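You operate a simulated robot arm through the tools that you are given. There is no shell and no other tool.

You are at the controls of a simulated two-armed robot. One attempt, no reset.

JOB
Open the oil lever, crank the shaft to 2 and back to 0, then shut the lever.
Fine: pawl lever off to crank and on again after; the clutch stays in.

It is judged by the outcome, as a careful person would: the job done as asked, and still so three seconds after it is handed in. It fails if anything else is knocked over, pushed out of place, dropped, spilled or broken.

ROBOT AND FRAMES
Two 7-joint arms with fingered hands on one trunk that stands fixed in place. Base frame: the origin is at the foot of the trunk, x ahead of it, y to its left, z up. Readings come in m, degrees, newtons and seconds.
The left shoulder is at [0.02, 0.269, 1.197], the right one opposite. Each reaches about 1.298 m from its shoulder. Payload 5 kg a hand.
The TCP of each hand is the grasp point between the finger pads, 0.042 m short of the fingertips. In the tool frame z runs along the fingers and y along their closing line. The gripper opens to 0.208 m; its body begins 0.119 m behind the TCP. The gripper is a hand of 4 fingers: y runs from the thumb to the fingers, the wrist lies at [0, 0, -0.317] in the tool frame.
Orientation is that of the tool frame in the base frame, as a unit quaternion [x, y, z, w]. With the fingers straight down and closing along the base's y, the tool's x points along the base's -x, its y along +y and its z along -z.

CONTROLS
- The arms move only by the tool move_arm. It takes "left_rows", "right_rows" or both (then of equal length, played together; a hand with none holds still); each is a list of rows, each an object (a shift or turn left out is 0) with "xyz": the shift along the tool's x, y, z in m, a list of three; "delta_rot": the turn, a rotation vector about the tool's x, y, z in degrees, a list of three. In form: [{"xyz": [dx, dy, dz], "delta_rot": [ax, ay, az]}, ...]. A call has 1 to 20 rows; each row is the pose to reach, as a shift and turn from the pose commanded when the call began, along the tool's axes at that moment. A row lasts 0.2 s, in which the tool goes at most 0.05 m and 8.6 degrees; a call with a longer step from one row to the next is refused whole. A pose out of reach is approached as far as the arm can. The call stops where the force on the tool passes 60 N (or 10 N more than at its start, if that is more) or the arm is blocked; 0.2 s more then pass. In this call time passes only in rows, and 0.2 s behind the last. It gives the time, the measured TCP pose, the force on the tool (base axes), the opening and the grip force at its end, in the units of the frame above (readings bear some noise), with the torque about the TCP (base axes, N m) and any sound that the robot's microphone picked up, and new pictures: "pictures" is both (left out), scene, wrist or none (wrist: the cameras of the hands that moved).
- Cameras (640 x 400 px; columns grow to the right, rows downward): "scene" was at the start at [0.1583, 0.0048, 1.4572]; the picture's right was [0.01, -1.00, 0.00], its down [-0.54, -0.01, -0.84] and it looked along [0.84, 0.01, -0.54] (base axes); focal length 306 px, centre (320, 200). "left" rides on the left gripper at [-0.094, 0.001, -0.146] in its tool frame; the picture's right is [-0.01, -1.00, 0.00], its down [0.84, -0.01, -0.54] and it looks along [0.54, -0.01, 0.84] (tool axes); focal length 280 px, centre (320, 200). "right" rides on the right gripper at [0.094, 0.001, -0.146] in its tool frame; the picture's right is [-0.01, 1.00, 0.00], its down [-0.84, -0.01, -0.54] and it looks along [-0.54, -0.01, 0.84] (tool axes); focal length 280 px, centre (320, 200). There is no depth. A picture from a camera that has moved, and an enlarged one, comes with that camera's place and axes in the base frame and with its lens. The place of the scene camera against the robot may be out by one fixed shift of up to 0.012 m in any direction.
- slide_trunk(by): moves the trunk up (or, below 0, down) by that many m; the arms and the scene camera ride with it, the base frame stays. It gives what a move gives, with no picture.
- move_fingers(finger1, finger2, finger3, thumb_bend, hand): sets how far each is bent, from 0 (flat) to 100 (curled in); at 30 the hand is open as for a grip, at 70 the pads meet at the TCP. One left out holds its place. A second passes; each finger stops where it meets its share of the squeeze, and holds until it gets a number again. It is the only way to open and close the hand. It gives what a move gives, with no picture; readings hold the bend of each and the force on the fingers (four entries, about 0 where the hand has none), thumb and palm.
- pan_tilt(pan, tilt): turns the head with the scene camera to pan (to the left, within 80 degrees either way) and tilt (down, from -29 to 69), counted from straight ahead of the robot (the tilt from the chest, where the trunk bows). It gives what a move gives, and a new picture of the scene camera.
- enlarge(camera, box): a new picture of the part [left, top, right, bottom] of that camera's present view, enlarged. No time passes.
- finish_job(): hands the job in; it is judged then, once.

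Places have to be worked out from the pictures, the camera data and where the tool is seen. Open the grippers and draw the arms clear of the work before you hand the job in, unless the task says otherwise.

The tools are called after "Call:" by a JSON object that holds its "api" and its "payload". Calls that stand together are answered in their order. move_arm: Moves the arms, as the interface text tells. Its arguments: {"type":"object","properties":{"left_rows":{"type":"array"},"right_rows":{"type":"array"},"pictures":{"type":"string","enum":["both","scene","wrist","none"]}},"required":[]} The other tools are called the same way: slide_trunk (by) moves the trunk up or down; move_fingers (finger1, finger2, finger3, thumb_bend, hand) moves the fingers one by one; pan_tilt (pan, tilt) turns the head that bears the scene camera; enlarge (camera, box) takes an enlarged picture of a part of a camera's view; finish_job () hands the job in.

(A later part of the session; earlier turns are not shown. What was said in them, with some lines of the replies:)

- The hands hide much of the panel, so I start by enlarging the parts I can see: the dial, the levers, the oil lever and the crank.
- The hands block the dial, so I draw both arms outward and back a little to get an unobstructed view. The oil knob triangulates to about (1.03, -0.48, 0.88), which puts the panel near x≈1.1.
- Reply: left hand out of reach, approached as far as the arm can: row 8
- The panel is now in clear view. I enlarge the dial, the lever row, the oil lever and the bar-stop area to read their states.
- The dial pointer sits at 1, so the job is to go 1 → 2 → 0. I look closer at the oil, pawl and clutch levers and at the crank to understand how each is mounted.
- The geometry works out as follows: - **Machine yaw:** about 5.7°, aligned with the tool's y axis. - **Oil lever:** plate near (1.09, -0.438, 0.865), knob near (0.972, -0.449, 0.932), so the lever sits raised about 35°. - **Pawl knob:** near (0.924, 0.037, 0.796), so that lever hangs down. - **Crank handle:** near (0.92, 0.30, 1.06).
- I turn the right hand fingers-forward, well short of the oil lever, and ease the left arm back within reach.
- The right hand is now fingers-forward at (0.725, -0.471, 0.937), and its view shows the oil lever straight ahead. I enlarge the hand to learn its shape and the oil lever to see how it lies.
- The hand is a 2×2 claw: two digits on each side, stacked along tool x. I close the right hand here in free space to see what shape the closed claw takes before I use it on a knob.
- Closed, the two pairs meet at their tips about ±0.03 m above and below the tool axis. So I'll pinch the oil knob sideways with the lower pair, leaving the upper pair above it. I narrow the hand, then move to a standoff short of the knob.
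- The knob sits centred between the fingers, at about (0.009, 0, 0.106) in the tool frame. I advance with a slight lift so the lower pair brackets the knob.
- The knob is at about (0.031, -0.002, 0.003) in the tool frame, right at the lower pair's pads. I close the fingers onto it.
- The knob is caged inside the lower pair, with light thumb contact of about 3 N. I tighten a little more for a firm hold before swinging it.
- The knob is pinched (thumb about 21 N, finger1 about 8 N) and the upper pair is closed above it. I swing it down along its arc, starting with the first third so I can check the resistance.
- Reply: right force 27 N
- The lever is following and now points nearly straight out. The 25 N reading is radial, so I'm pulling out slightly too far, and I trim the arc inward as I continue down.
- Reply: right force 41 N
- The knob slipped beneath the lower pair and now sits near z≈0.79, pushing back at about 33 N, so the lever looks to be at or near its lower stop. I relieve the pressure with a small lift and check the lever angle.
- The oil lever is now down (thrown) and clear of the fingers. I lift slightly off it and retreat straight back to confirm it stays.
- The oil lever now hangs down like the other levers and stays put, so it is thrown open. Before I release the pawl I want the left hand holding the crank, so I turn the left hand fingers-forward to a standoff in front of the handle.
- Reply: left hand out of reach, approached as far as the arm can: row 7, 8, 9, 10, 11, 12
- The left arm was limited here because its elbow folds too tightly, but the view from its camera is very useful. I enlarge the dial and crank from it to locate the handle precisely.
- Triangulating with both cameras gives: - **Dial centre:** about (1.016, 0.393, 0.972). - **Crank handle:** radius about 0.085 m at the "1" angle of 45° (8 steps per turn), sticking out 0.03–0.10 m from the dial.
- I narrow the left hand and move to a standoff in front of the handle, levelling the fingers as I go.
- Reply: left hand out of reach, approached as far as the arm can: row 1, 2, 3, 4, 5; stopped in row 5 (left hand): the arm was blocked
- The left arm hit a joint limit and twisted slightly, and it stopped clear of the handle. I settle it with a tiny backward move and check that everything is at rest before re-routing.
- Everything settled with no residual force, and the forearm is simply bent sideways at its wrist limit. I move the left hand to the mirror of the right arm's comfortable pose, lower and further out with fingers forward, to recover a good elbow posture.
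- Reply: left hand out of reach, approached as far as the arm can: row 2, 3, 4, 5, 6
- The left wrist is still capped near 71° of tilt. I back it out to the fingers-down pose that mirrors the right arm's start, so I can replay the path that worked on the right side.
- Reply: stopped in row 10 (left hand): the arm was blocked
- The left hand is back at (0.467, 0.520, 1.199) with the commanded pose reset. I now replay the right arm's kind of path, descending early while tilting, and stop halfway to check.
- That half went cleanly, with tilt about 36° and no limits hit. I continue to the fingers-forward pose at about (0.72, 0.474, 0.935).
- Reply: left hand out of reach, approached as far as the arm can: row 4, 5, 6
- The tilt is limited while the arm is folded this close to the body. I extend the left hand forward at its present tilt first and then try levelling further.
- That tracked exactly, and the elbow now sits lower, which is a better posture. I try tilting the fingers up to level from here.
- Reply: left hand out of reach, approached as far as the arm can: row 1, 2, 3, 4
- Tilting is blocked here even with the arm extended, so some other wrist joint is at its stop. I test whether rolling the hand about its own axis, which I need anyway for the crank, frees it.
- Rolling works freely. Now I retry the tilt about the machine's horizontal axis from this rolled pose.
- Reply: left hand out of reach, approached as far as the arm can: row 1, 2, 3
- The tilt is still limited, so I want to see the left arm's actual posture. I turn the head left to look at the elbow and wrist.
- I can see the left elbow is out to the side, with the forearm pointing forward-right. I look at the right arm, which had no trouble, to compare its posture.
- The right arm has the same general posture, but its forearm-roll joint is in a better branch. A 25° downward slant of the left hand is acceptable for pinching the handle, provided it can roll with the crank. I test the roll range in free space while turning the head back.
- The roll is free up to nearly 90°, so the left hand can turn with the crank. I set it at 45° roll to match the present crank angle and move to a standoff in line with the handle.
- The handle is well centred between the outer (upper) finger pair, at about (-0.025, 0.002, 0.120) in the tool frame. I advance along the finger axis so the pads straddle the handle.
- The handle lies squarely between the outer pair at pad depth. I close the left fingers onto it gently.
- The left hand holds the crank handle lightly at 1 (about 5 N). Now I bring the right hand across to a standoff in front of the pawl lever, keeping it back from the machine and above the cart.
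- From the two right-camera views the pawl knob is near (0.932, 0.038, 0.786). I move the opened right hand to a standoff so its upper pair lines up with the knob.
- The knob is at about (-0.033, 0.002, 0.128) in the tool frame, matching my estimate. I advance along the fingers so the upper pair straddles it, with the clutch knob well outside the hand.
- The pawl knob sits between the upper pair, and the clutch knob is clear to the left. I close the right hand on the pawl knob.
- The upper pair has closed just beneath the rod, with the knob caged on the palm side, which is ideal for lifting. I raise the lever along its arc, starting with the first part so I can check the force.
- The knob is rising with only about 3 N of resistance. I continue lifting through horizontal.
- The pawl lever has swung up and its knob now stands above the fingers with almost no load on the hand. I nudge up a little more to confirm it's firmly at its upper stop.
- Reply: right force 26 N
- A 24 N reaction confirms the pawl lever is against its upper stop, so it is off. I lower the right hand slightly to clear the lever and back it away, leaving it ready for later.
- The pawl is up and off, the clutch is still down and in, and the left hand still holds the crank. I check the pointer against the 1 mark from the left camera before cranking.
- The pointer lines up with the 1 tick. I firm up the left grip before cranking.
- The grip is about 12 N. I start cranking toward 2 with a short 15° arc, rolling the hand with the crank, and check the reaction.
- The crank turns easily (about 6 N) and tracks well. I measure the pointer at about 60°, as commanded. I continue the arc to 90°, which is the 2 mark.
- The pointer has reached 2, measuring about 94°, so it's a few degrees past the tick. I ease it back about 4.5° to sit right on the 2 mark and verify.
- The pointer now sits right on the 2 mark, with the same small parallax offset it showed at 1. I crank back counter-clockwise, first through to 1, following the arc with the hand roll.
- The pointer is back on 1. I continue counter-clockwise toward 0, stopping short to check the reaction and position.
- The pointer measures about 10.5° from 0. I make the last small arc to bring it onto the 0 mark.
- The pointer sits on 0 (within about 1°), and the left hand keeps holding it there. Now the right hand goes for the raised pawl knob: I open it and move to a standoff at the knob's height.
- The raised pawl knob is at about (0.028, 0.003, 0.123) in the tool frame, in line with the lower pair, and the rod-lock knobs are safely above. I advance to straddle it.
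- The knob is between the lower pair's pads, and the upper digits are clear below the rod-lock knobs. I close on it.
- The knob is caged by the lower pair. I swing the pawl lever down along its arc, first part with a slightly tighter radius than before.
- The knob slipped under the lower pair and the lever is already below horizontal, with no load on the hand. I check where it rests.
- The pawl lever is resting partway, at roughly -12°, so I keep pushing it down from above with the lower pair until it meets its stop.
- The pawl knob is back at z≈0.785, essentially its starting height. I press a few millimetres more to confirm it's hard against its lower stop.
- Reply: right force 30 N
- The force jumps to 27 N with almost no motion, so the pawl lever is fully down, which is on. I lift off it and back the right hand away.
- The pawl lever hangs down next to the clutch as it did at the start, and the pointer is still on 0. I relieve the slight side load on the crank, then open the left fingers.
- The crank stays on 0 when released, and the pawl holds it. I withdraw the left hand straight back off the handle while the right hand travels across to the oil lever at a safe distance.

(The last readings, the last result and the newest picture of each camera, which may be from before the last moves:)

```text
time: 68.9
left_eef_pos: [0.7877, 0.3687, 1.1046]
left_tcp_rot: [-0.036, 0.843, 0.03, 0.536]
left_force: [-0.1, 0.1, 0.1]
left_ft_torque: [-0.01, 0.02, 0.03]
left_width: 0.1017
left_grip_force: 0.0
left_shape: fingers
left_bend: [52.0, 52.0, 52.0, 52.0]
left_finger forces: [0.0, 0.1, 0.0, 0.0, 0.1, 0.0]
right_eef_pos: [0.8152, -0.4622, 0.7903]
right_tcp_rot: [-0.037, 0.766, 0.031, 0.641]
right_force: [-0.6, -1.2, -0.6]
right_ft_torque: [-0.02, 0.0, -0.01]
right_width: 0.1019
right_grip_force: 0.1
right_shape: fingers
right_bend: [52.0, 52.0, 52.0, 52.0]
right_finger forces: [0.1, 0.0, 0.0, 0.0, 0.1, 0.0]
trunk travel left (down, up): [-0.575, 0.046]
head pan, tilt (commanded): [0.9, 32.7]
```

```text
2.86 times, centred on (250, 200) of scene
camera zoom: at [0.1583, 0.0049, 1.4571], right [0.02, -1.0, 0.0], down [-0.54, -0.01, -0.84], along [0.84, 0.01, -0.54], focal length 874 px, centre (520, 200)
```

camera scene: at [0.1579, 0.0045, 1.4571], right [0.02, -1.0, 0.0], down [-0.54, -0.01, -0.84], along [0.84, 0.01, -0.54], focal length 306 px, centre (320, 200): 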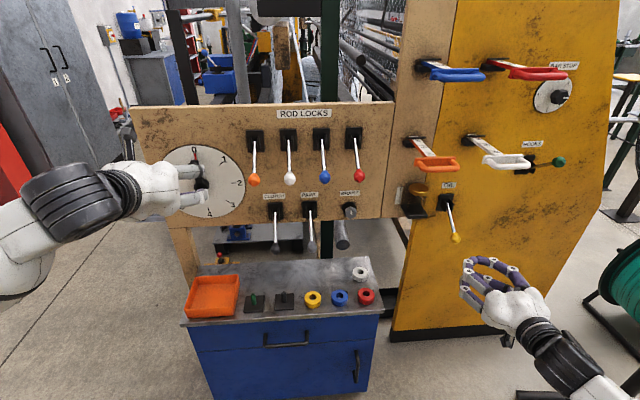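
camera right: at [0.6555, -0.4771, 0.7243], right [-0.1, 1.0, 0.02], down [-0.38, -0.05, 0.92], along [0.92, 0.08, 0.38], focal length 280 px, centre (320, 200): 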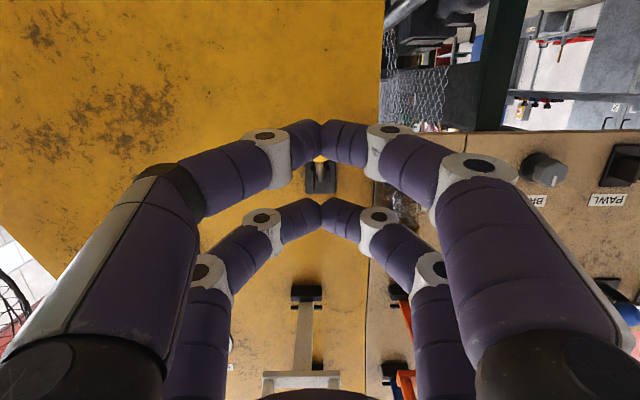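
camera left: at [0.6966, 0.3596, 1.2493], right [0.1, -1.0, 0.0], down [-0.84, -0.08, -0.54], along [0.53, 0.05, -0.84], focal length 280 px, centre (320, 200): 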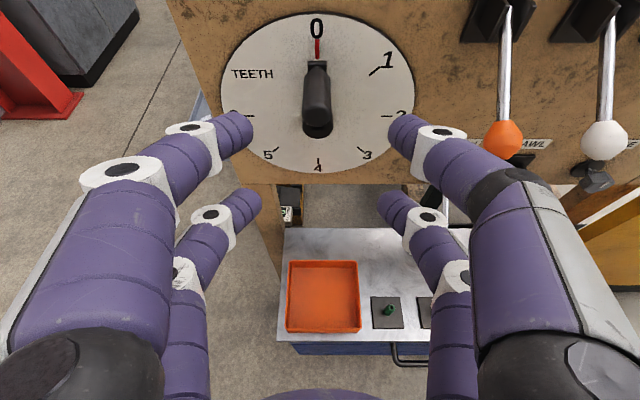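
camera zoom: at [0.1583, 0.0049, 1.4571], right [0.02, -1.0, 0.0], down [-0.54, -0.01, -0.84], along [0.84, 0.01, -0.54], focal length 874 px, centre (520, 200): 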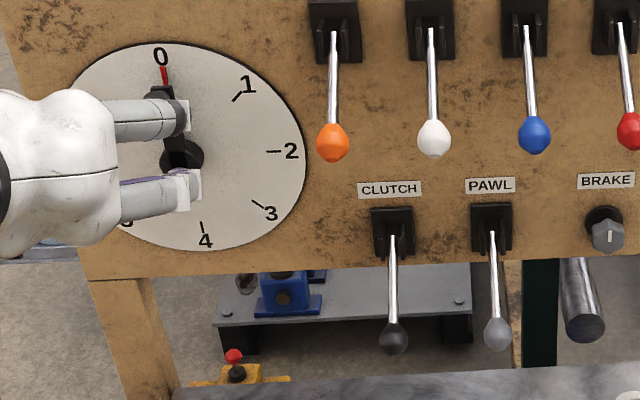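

The dial reads 0, the pawl is down and the clutch is down. The oil knob sits at about (-0.029, -0.003, 0.155) in the right tool frame, so I advance with the upper pair straddling it. The drip spout is well back against the panel.

Call:
{"api": "move_arm", "payload": {"right_rows": [{"xyz": [0, -0.001, 0.0375]}, {"xyz": [0, -0.002, 0.075]}, {"xyz": [0, -0.0025, 0.1125]}, {"xyz": [0, -0.0025, 0.15]}], "pictures": "both"}}

Call:
{"api": "enlarge", "payload": {"camera": "scene", "box": [390, 170, 530, 270]}}

```text
time: 69.9
left_eef_pos: [0.7893, 0.3703, 1.1036]
left_tcp_rot: [-0.037, 0.843, 0.031, 0.536]
left_force: [0.9, 1.2, -0.1]
left_ft_torque: [0.0, -0.05, -0.02]
left_width: 0.1016
left_grip_force: 0.1
left_shape: fingers
left_bend: [52.0, 52.0, 52.0, 52.0]
left_finger forces: [0.0, 0.0, 0.1, 0.0, 0.0, 0.0]
right_eef_pos: [0.9585, -0.4528, 0.7619]
right_tcp_rot: [-0.036, 0.766, 0.031, 0.641]
right_force: [-0.9, -0.1, -0.6]
right_ft_torque: [0.0, -0.1, 0.03]
right_width: 0.1016
right_grip_force: 0.1
right_shape: fingers
right_bend: [52.0, 52.0, 52.0, 52.0]
right_finger forces: [0.1, 0.0, 0.1, 0.0, 0.0, 0.0]
trunk travel left (down, up): [-0.575, 0.046]
head pan, tilt (commanded): [0.9, 32.7]
camera scene: at [0.1585, 0.0052, 1.457], right [0.02, -1.0, 0.0], down [-0.54, -0.01, -0.84], along [0.84, 0.01, -0.54], focal length 306 px, centre (320, 200)
camera right: at [0.7992, -0.4673, 0.6946], right [-0.09, 1.0, 0.02], down [-0.38, -0.05, 0.92], along [0.92, 0.08, 0.38], focal length 280 px, centre (320, 200)
```

scene: 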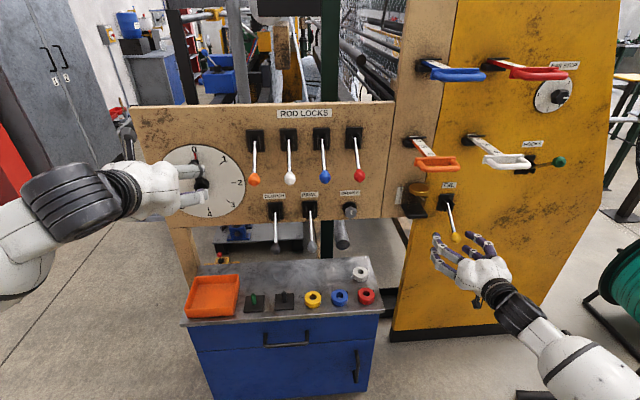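
right: 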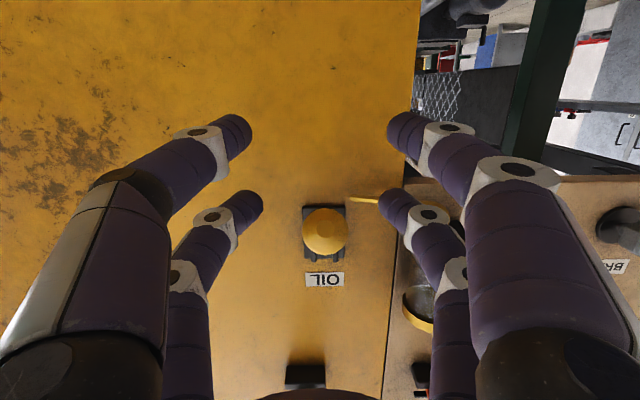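

```text
4.00 times, centred on (460, 220) of scene
camera zoom: at [0.1585, 0.0052, 1.457], right [0.02, -1.0, 0.0], down [-0.54, -0.01, -0.84], along [0.84, 0.01, -0.54], focal length 1224 px, centre (-240, 120)
```

zoom: 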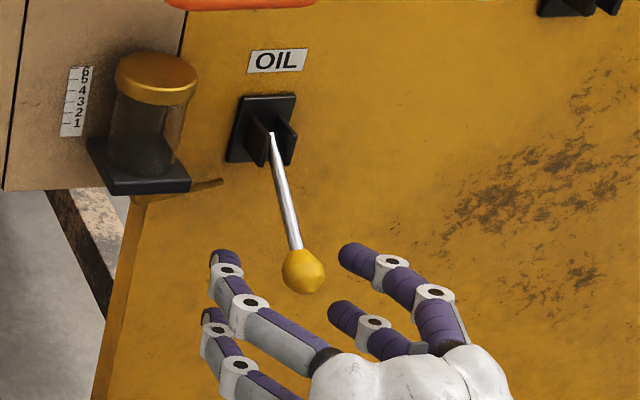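

The oil cup's level has visibly dropped while the lever was open, so I want to shut it promptly. The knob is at pad depth between the upper pair, and I close and lift.

Call:
{"api": "move_fingers", "payload": {"hand": "right", "finger1": 76, "finger2": 76, "finger3": 76, "thumb_bend": 76}}

Call:
{"api": "move_arm", "payload": {"right_rows": [{"xyz": [-0.0098, 0, -0.0078]}, {"xyz": [-0.0199, 0, -0.0137]}, {"xyz": [-0.0309, 0, -0.0203]}, {"xyz": [-0.0421, 0, -0.0258]}], "pictures": "wrist"}}

```text
time: 70.9
left_eef_pos: [0.789, 0.3697, 1.1035]
left_tcp_rot: [-0.037, 0.843, 0.031, 0.536]
left_force: [0.1, -0.2, 0.2]
left_ft_torque: [-0.04, 0.03, 0.0]
left_width: 0.102
left_grip_force: 0.1
left_shape: fingers
left_bend: [52.0, 52.0, 52.0, 52.0]
left_finger forces: [0.1, 0.1, 0.0, 0.0, 0.0, 0.0]
right_eef_pos: [0.9589, -0.4532, 0.762]
right_tcp_rot: [-0.037, 0.766, 0.032, 0.641]
right_force: [12.0, 2.7, 4.5]
right_ft_torque: [-0.04, 0.22, -0.01]
right_width: 0.0049
right_grip_force: 9.5
right_shape: fingers
right_bend: [73.0, 67.0, 71.0, 73.0]
right_finger forces: [0.0, 9.9, 8.9, 0.0, 0.1, 0.1]
trunk travel left (down, up): [-0.575, 0.046]
head pan, tilt (commanded): [0.9, 32.7]
```

```text
time: 71.9
left_eef_pos: [0.7889, 0.3702, 1.1043]
left_tcp_rot: [-0.036, 0.843, 0.031, 0.536]
left_force: [0.1, 0.1, 0.4]
left_ft_torque: [0.0, 0.01, -0.05]
left_width: 0.1018
left_grip_force: 0.0
left_shape: fingers
left_bend: [52.0, 52.0, 52.0, 52.0]
left_finger forces: [0.0, 0.0, 0.0, 0.1, 0.0, 0.0]
right_eef_pos: [0.9408, -0.4538, 0.8115]
right_tcp_rot: [-0.038, 0.766, 0.032, 0.641]
right_force: [1.9, 1.3, -1.1]
right_ft_torque: [0.01, 0.1, -0.07]
right_width: 0.0049
right_grip_force: 0.1
right_shape: fingers
right_bend: [73.0, 71.0, 72.0, 73.0]
right_finger forces: [0.0, 0.0, 0.0, 0.1, 0.0, 0.1]
trunk travel left (down, up): [-0.575, 0.046]
head pan, tilt (commanded): [0.9, 32.7]
camera right: at [0.7812, -0.4678, 0.7452], right [-0.09, 1.0, 0.02], down [-0.38, -0.05, 0.92], along [0.92, 0.08, 0.38], focal length 280 px, centre (320, 200)
```

right: 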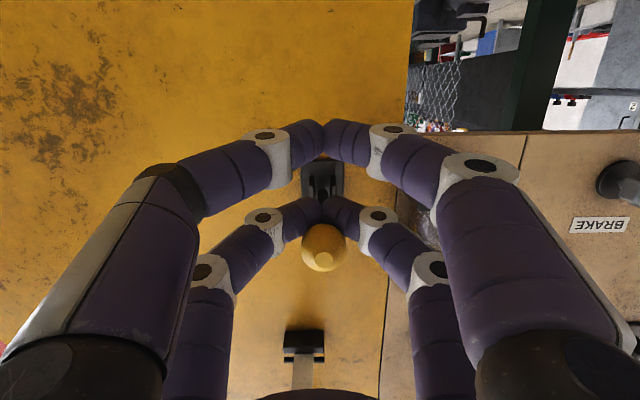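

The lever is following upward with almost no resistance. I continue lifting through horizontal to the upper position.

Call:
{"api": "move_arm", "payload": {"right_rows": [{"xyz": [-0.0115, 0, -0.0036]}, {"xyz": [-0.0233, 0, -0.0062]}, {"xyz": [-0.0353, 0, -0.0068]}, {"xyz": [-0.0476, 0, -0.0065]}, {"xyz": [-0.0601, 0, -0.0047]}, {"xyz": [-0.0705, 0, -0.0034]}], "pictures": "both"}}

Call:
{"api": "enlarge", "payload": {"camera": "scene", "box": [390, 150, 530, 250]}}

```text
time: 73.3
left_eef_pos: [0.7891, 0.3698, 1.1042]
left_tcp_rot: [-0.036, 0.842, 0.031, 0.537]
left_force: [0.1, 0.7, -0.1]
left_ft_torque: [-0.01, 0.01, 0.02]
left_width: 0.102
left_grip_force: 0.1
left_shape: fingers
left_bend: [52.0, 52.0, 52.0, 52.0]
left_finger forces: [0.1, 0.0, 0.1, 0.0, 0.0, 0.0]
right_eef_pos: [0.9507, -0.4536, 0.8782]
right_tcp_rot: [-0.037, 0.767, 0.032, 0.64]
right_force: [-1.1, 0.0, -2.7]
right_ft_torque: [-0.08, 0.05, 0.06]
right_width: 0.0047
right_grip_force: 0.1
right_shape: fingers
right_bend: [73.0, 71.0, 72.0, 73.0]
right_finger forces: [0.1, 0.0, 0.1, 0.1, 0.0, 0.1]
trunk travel left (down, up): [-0.575, 0.046]
head pan, tilt (commanded): [0.9, 32.7]
camera scene: at [0.1585, 0.0048, 1.457], right [0.02, -1.0, 0.0], down [-0.54, -0.01, -0.84], along [0.84, 0.01, -0.54], focal length 306 px, centre (320, 200)
camera right: at [0.7914, -0.4675, 0.8118], right [-0.09, 1.0, 0.02], down [-0.38, -0.05, 0.92], along [0.92, 0.08, 0.38], focal length 280 px, centre (320, 200)
```

scene: 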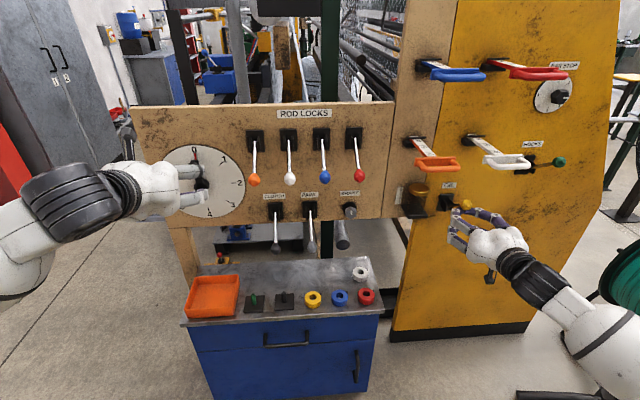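
right: 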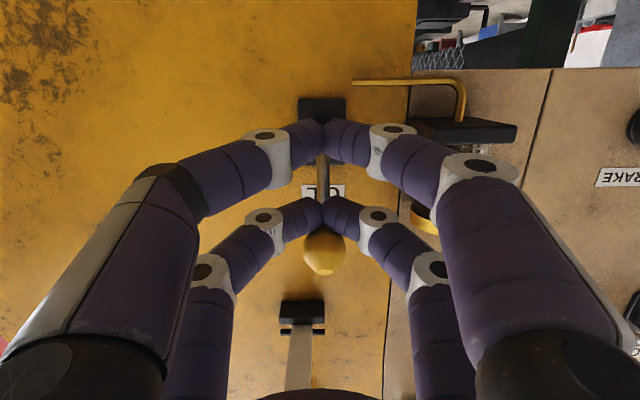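

```text
4.00 times, centred on (460, 200) of scene
camera zoom: at [0.1585, 0.0048, 1.457], right [0.02, -1.0, 0.0], down [-0.54, -0.01, -0.84], along [0.84, 0.01, -0.54], focal length 1224 px, centre (-240, 200)
```

zoom: 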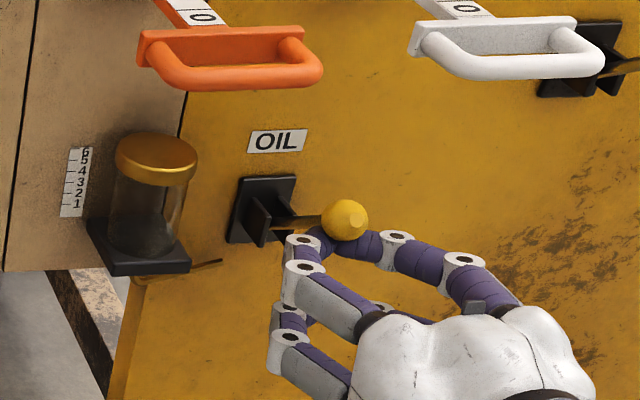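

The oil knob is back at its original image position (466, 205). I nudge up slightly to make sure it's against its upper stop.

Call:
{"api": "move_arm", "payload": {"right_rows": [{"xyz": [-0.004, 0, -0.001]}, {"xyz": [-0.009, 0, -0.0015]}], "pictures": "none"}}

```text
time: 73.9
left_eef_pos: [0.7901, 0.3687, 1.1027]
left_tcp_rot: [-0.036, 0.843, 0.031, 0.536]
left_force: [-0.1, -0.4, 0.0]
left_ft_torque: [-0.02, 0.0, 0.01]
left_width: 0.1018
left_grip_force: 0.1
left_shape: fingers
left_bend: [52.0, 52.0, 52.0, 52.0]
left_finger forces: [0.0, 0.1, 0.0, 0.0, 0.0, 0.1]
right_eef_pos: [0.95, -0.454, 0.8792]
right_tcp_rot: [-0.037, 0.769, 0.032, 0.638]
right_force: [-2.8, 3.5, -32.3]
right_ft_torque: [-0.42, 0.94, 0.17]
right_width: 0.0047
right_grip_force: 19.6
right_shape: fingers
right_bend: [73.0, 71.0, 72.0, 73.0]
right_finger forces: [0.0, 30.8, 8.0, 0.1, 0.1, 0.0]
trunk travel left (down, up): [-0.575, 0.046]
head pan, tilt (commanded): [0.9, 32.7]
```

With 32 N and no motion, the oil lever is fully back at its shut stop. I lower the right hand clear of it and retreat.

Call:
{"api": "move_arm", "payload": {"right_rows": [{"xyz": [0.02, 0, 0.002]}, {"xyz": [0.045, 0, 0.002]}, {"xyz": [0.055, 0, -0.035]}, {"xyz": [0.055, 0, -0.08]}, {"xyz": [0.055, 0, -0.125]}, {"xyz": [0.055, 0, -0.17]}, {"xyz": [0.055, 0, -0.21]}], "pictures": "both"}}

Call:
{"api": "enlarge", "payload": {"camera": "scene", "box": [390, 150, 530, 250]}}

Call:
{"api": "enlarge", "payload": {"camera": "scene", "box": [150, 100, 390, 270]}}

```text
time: 75.5
left_eef_pos: [0.7885, 0.3688, 1.105]
left_tcp_rot: [-0.036, 0.842, 0.03, 0.537]
left_force: [0.2, -0.3, -0.2]
left_ft_torque: [0.03, 0.02, -0.04]
left_width: 0.1016
left_grip_force: 0.0
left_shape: fingers
left_bend: [52.0, 52.0, 52.0, 52.0]
left_finger forces: [0.0, 0.0, 0.1, 0.1, 0.0, 0.0]
right_eef_pos: [0.7376, -0.4745, 0.8713]
right_tcp_rot: [-0.037, 0.765, 0.032, 0.642]
right_force: [-0.1, 0.9, 0.2]
right_ft_torque: [0.02, 0.03, -0.02]
right_width: 0.005
right_grip_force: 0.0
right_shape: fingers
right_bend: [73.0, 71.0, 72.0, 73.0]
right_finger forces: [0.1, 0.1, 0.1, 0.0, 0.0, 0.0]
trunk travel left (down, up): [-0.575, 0.046]
head pan, tilt (commanded): [0.9, 32.7]
camera scene: at [0.1584, 0.0048, 1.4572], right [0.02, -1.0, 0.0], down [-0.54, -0.01, -0.84], along [0.84, 0.01, -0.54], focal length 306 px, centre (320, 200)
camera right: at [0.5779, -0.4884, 0.805], right [-0.09, 1.0, 0.02], down [-0.38, -0.05, 0.92], along [0.92, 0.08, 0.38], focal length 280 px, centre (320, 200)
```

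scene: 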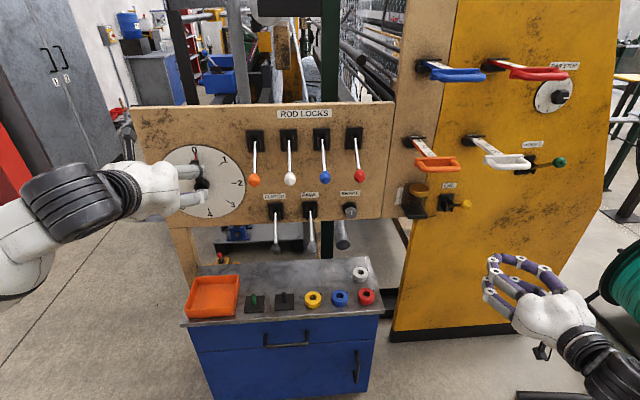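
right: 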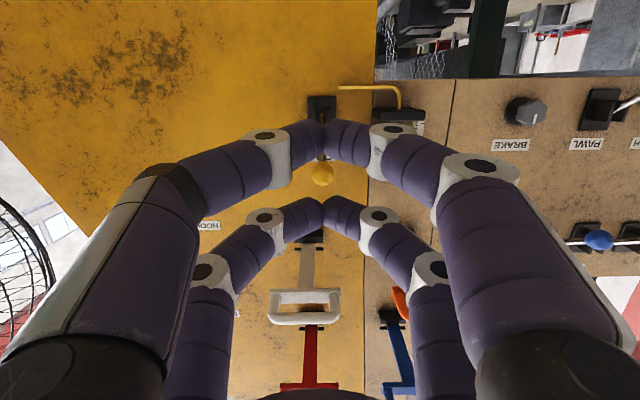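

```text
4.00 times, centred on (460, 200) of scene
camera zoom: at [0.1584, 0.0048, 1.4572], right [0.02, -1.0, 0.0], down [-0.54, -0.01, -0.84], along [0.84, 0.01, -0.54], focal length 1224 px, centre (-240, 200)
```

zoom: 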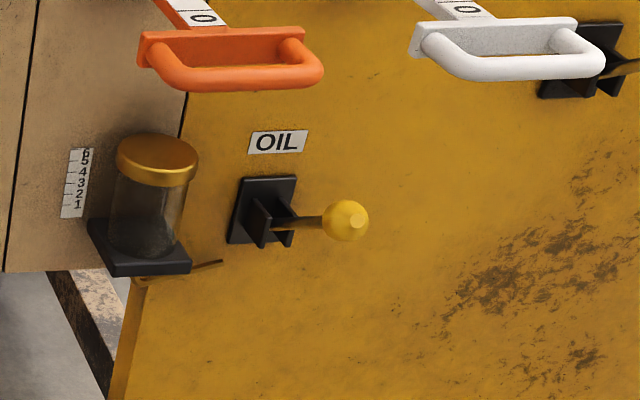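

```text
2.35 times, centred on (270, 185) of scene
camera zoom: at [0.1584, 0.0048, 1.4572], right [0.02, -1.0, 0.0], down [-0.54, -0.01, -0.84], along [0.84, 0.01, -0.54], focal length 720 px, centre (438, 235)
```

zoom: 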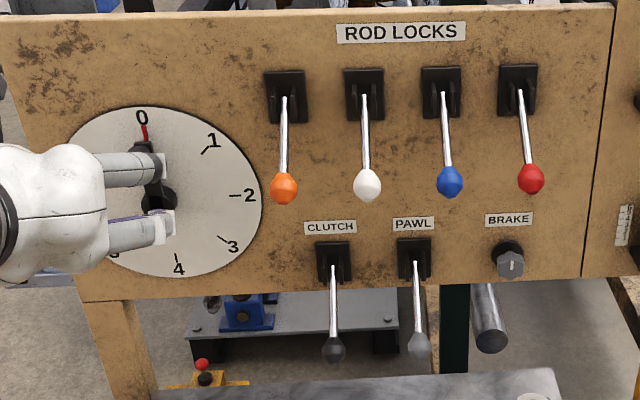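

The oil lever is back up (shut), the dial is on 0, and the pawl and clutch are down. I check the cup closely and draw both hands further clear before opening them.

Call:
{"api": "move_arm", "payload": {"left_rows": [{"xyz": [-0.0016, 0.023, -0.0315]}, {"xyz": [-0.0032, 0.046, -0.063]}, {"xyz": [-0.0048, 0.0689, -0.0946]}, {"xyz": [-0.0064, 0.0919, -0.1261]}], "right_rows": [{"xyz": [0, -0.012, -0.01]}, {"xyz": [0, -0.025, -0.02]}, {"xyz": [0, -0.037, -0.03]}, {"xyz": [0, -0.05, -0.04]}], "pictures": "both"}}

Call:
{"api": "move_fingers", "payload": {"hand": "right", "finger1": 30, "finger2": 30, "finger3": 30, "thumb_bend": 30}}

Call:
{"api": "move_fingers", "payload": {"hand": "left", "finger1": 30, "finger2": 30, "finger3": 30, "thumb_bend": 30}}

Call:
{"api": "enlarge", "payload": {"camera": "scene", "box": [390, 170, 480, 230]}}

Call:
{"api": "enlarge", "payload": {"camera": "scene", "box": [150, 130, 262, 230]}}

Call:
{"api": "enlarge", "payload": {"camera": "scene", "box": [240, 100, 380, 260]}}

```text
time: 76.5
left_eef_pos: [0.6654, 0.4478, 1.1649]
left_tcp_rot: [-0.036, 0.843, 0.031, 0.537]
left_force: [-0.8, -0.2, 0.6]
left_ft_torque: [0.04, -0.02, -0.02]
left_width: 0.102
left_grip_force: 0.0
left_shape: fingers
left_bend: [52.0, 52.0, 52.0, 52.0]
left_finger forces: [0.1, 0.0, 0.0, 0.1, 0.0, 0.1]
right_eef_pos: [0.7016, -0.5271, 0.8774]
right_tcp_rot: [-0.037, 0.766, 0.032, 0.641]
right_force: [-0.9, 0.0, 0.1]
right_ft_torque: [-0.02, 0.06, -0.04]
right_width: 0.005
right_grip_force: 0.1
right_shape: fingers
right_bend: [73.0, 71.0, 72.0, 73.0]
right_finger forces: [0.0, 0.0, 0.0, 0.1, 0.0, 0.0]
trunk travel left (down, up): [-0.575, 0.046]
head pan, tilt (commanded): [0.9, 32.7]
camera scene: at [0.1575, 0.005, 1.4575], right [0.02, -1.0, 0.0], down [-0.54, -0.01, -0.84], along [0.84, 0.01, -0.54], focal length 306 px, centre (320, 200)
camera right: at [0.5419, -0.5411, 0.8115], right [-0.09, 1.0, 0.02], down [-0.38, -0.05, 0.92], along [0.92, 0.08, 0.38], focal length 280 px, centre (320, 200)
camera left: at [0.5733, 0.4393, 1.3106], right [0.1, -1.0, 0.0], down [-0.84, -0.08, -0.54], along [0.53, 0.05, -0.84], focal length 280 px, centre (320, 200)
```

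scene: 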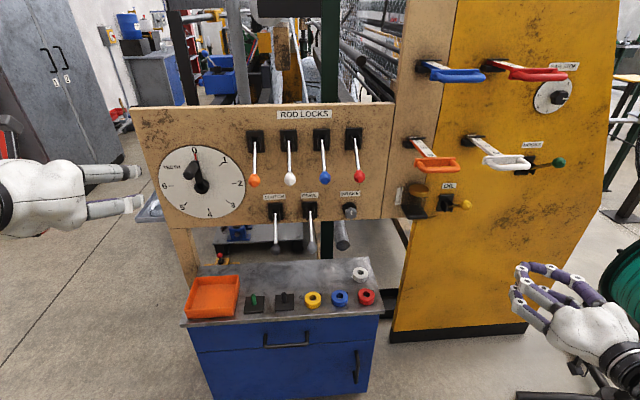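
right: 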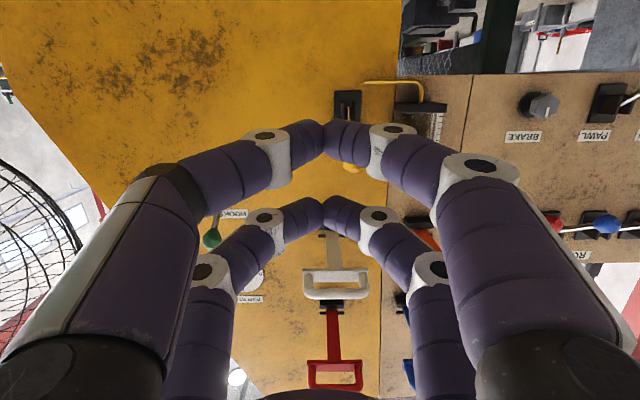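
left: 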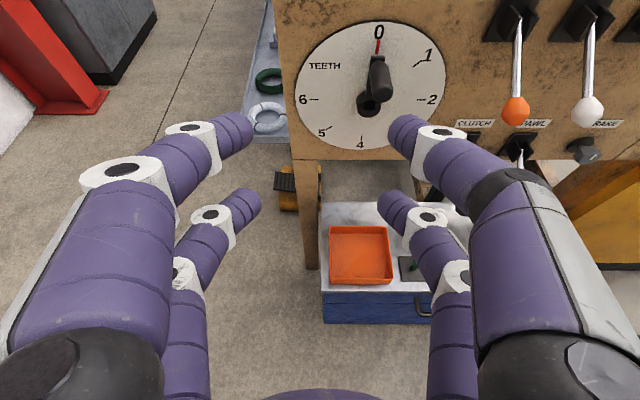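

```text
time: 77.5
left_eef_pos: [0.6668, 0.4476, 1.1655]
left_tcp_rot: [-0.036, 0.842, 0.03, 0.537]
left_force: [0.2, -0.5, 0.6]
left_ft_torque: [0.02, -0.02, -0.01]
left_width: 0.1024
left_grip_force: 0.1
left_shape: fingers
left_bend: [52.0, 52.0, 52.0, 52.0]
left_finger forces: [0.0, 0.0, 0.0, 0.1, 0.1, 0.2]
right_eef_pos: [0.7009, -0.5268, 0.8778]
right_tcp_rot: [-0.036, 0.766, 0.031, 0.641]
right_force: [0.1, 0.5, -0.6]
right_ft_torque: [0.01, 0.01, -0.01]
right_width: 0.2179
right_grip_force: 0.0
right_shape: fingers
right_bend: [30.0, 30.0, 30.0, 30.0]
right_finger forces: [0.0, 0.0, 0.1, 0.1, 0.1, 0.0]
trunk travel left (down, up): [-0.575, 0.046]
head pan, tilt (commanded): [0.9, 32.7]
```

```text
time: 78.5
left_eef_pos: [0.6662, 0.4494, 1.1659]
left_tcp_rot: [-0.036, 0.842, 0.03, 0.537]
left_force: [-0.4, -0.1, 0.6]
left_ft_torque: [-0.01, 0.01, 0.04]
left_width: 0.218
left_grip_force: 0.0
left_shape: fingers
left_bend: [30.0, 30.0, 30.0, 30.0]
left_finger forces: [0.1, 0.0, 0.0, 0.0, 0.1, 0.1]
right_eef_pos: [0.7022, -0.5269, 0.8765]
right_tcp_rot: [-0.037, 0.766, 0.032, 0.641]
right_force: [0.5, 0.8, 0.3]
right_ft_torque: [0.02, 0.02, 0.01]
right_width: 0.2182
right_grip_force: 0.1
right_shape: fingers
right_bend: [30.0, 30.0, 30.0, 30.0]
right_finger forces: [0.1, 0.0, 0.0, 0.1, 0.0, 0.0]
trunk travel left (down, up): [-0.575, 0.046]
head pan, tilt (commanded): [0.9, 32.7]
```

```text
6.67 times, centred on (435, 200) of scene
camera zoom: at [0.1583, 0.0049, 1.4571], right [0.02, -1.0, 0.0], down [-0.54, -0.01, -0.84], along [0.84, 0.01, -0.54], focal length 2040 px, centre (-447, 200)
```

zoom: 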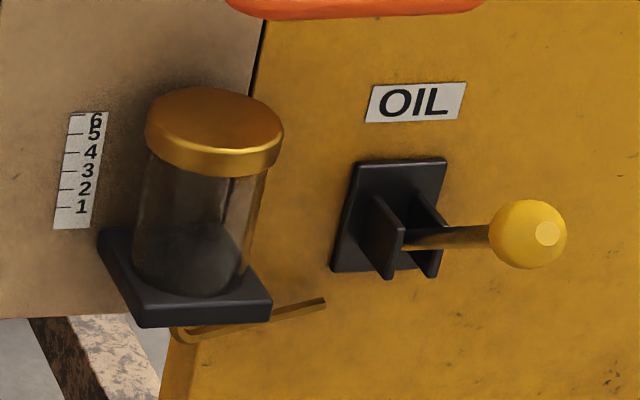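

```text
4.00 times, centred on (206, 180) of scene
camera zoom: at [0.1583, 0.0049, 1.4571], right [0.02, -1.0, 0.0], down [-0.54, -0.01, -0.84], along [0.84, 0.01, -0.54], focal length 1224 px, centre (776, 280)
```

zoom: 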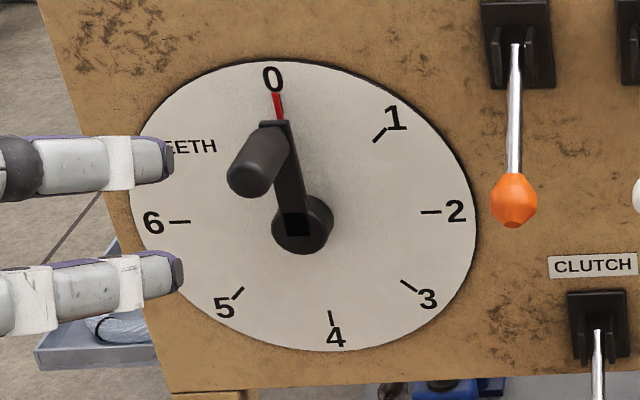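

```text
2.50 times, centred on (310, 180) of scene
camera zoom: at [0.1583, 0.0049, 1.4571], right [0.02, -1.0, 0.0], down [-0.54, -0.01, -0.84], along [0.84, 0.01, -0.54], focal length 765 px, centre (345, 250)
```

zoom: 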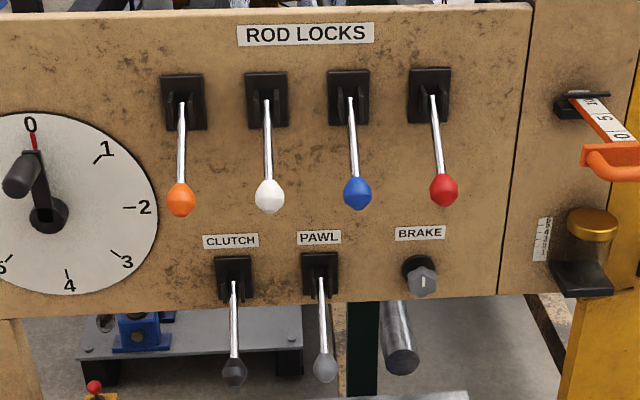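

Final state:
- **Dial:** pointer on 0.
- **Pawl:** lever down (on).
- **Clutch:** untouched and in.
- **Oil lever:** back up at its shut stop.
- **Everything else:** rod locks, brake, drawers and cart items are unchanged.

The oil cup did run down to about empty while its lever was open. Both hands are open and clear, so I hand the job in.

Call:
{"api": "finish_job", "payload": {}}

```text
The job is handed in.
```

I opened the oil lever, cranked the shaft from 1 to 2 and back to 0, and shut the lever again. The job is handed in; no verdict came back.

- **Shaft:** it overshot 2 by about 4°, so I eased it back onto the mark before returning. The pointer now sits within about 1° of 0 and stayed there when I let go of the crank.
- **Pawl:** off before cranking and on again after, pressed against its stop both times.
- **Clutch:** not touched, still in.
- **Oil lever:** shut, pressed against its upper stop.
- **Oil cup:** it emptied while the lever was open. The lever was open for about a minute because the left arm took several tries to reach the crank. I can't see where the oil went.

Nothing else looks moved or knocked over. Both hands are open and clear of the machine.
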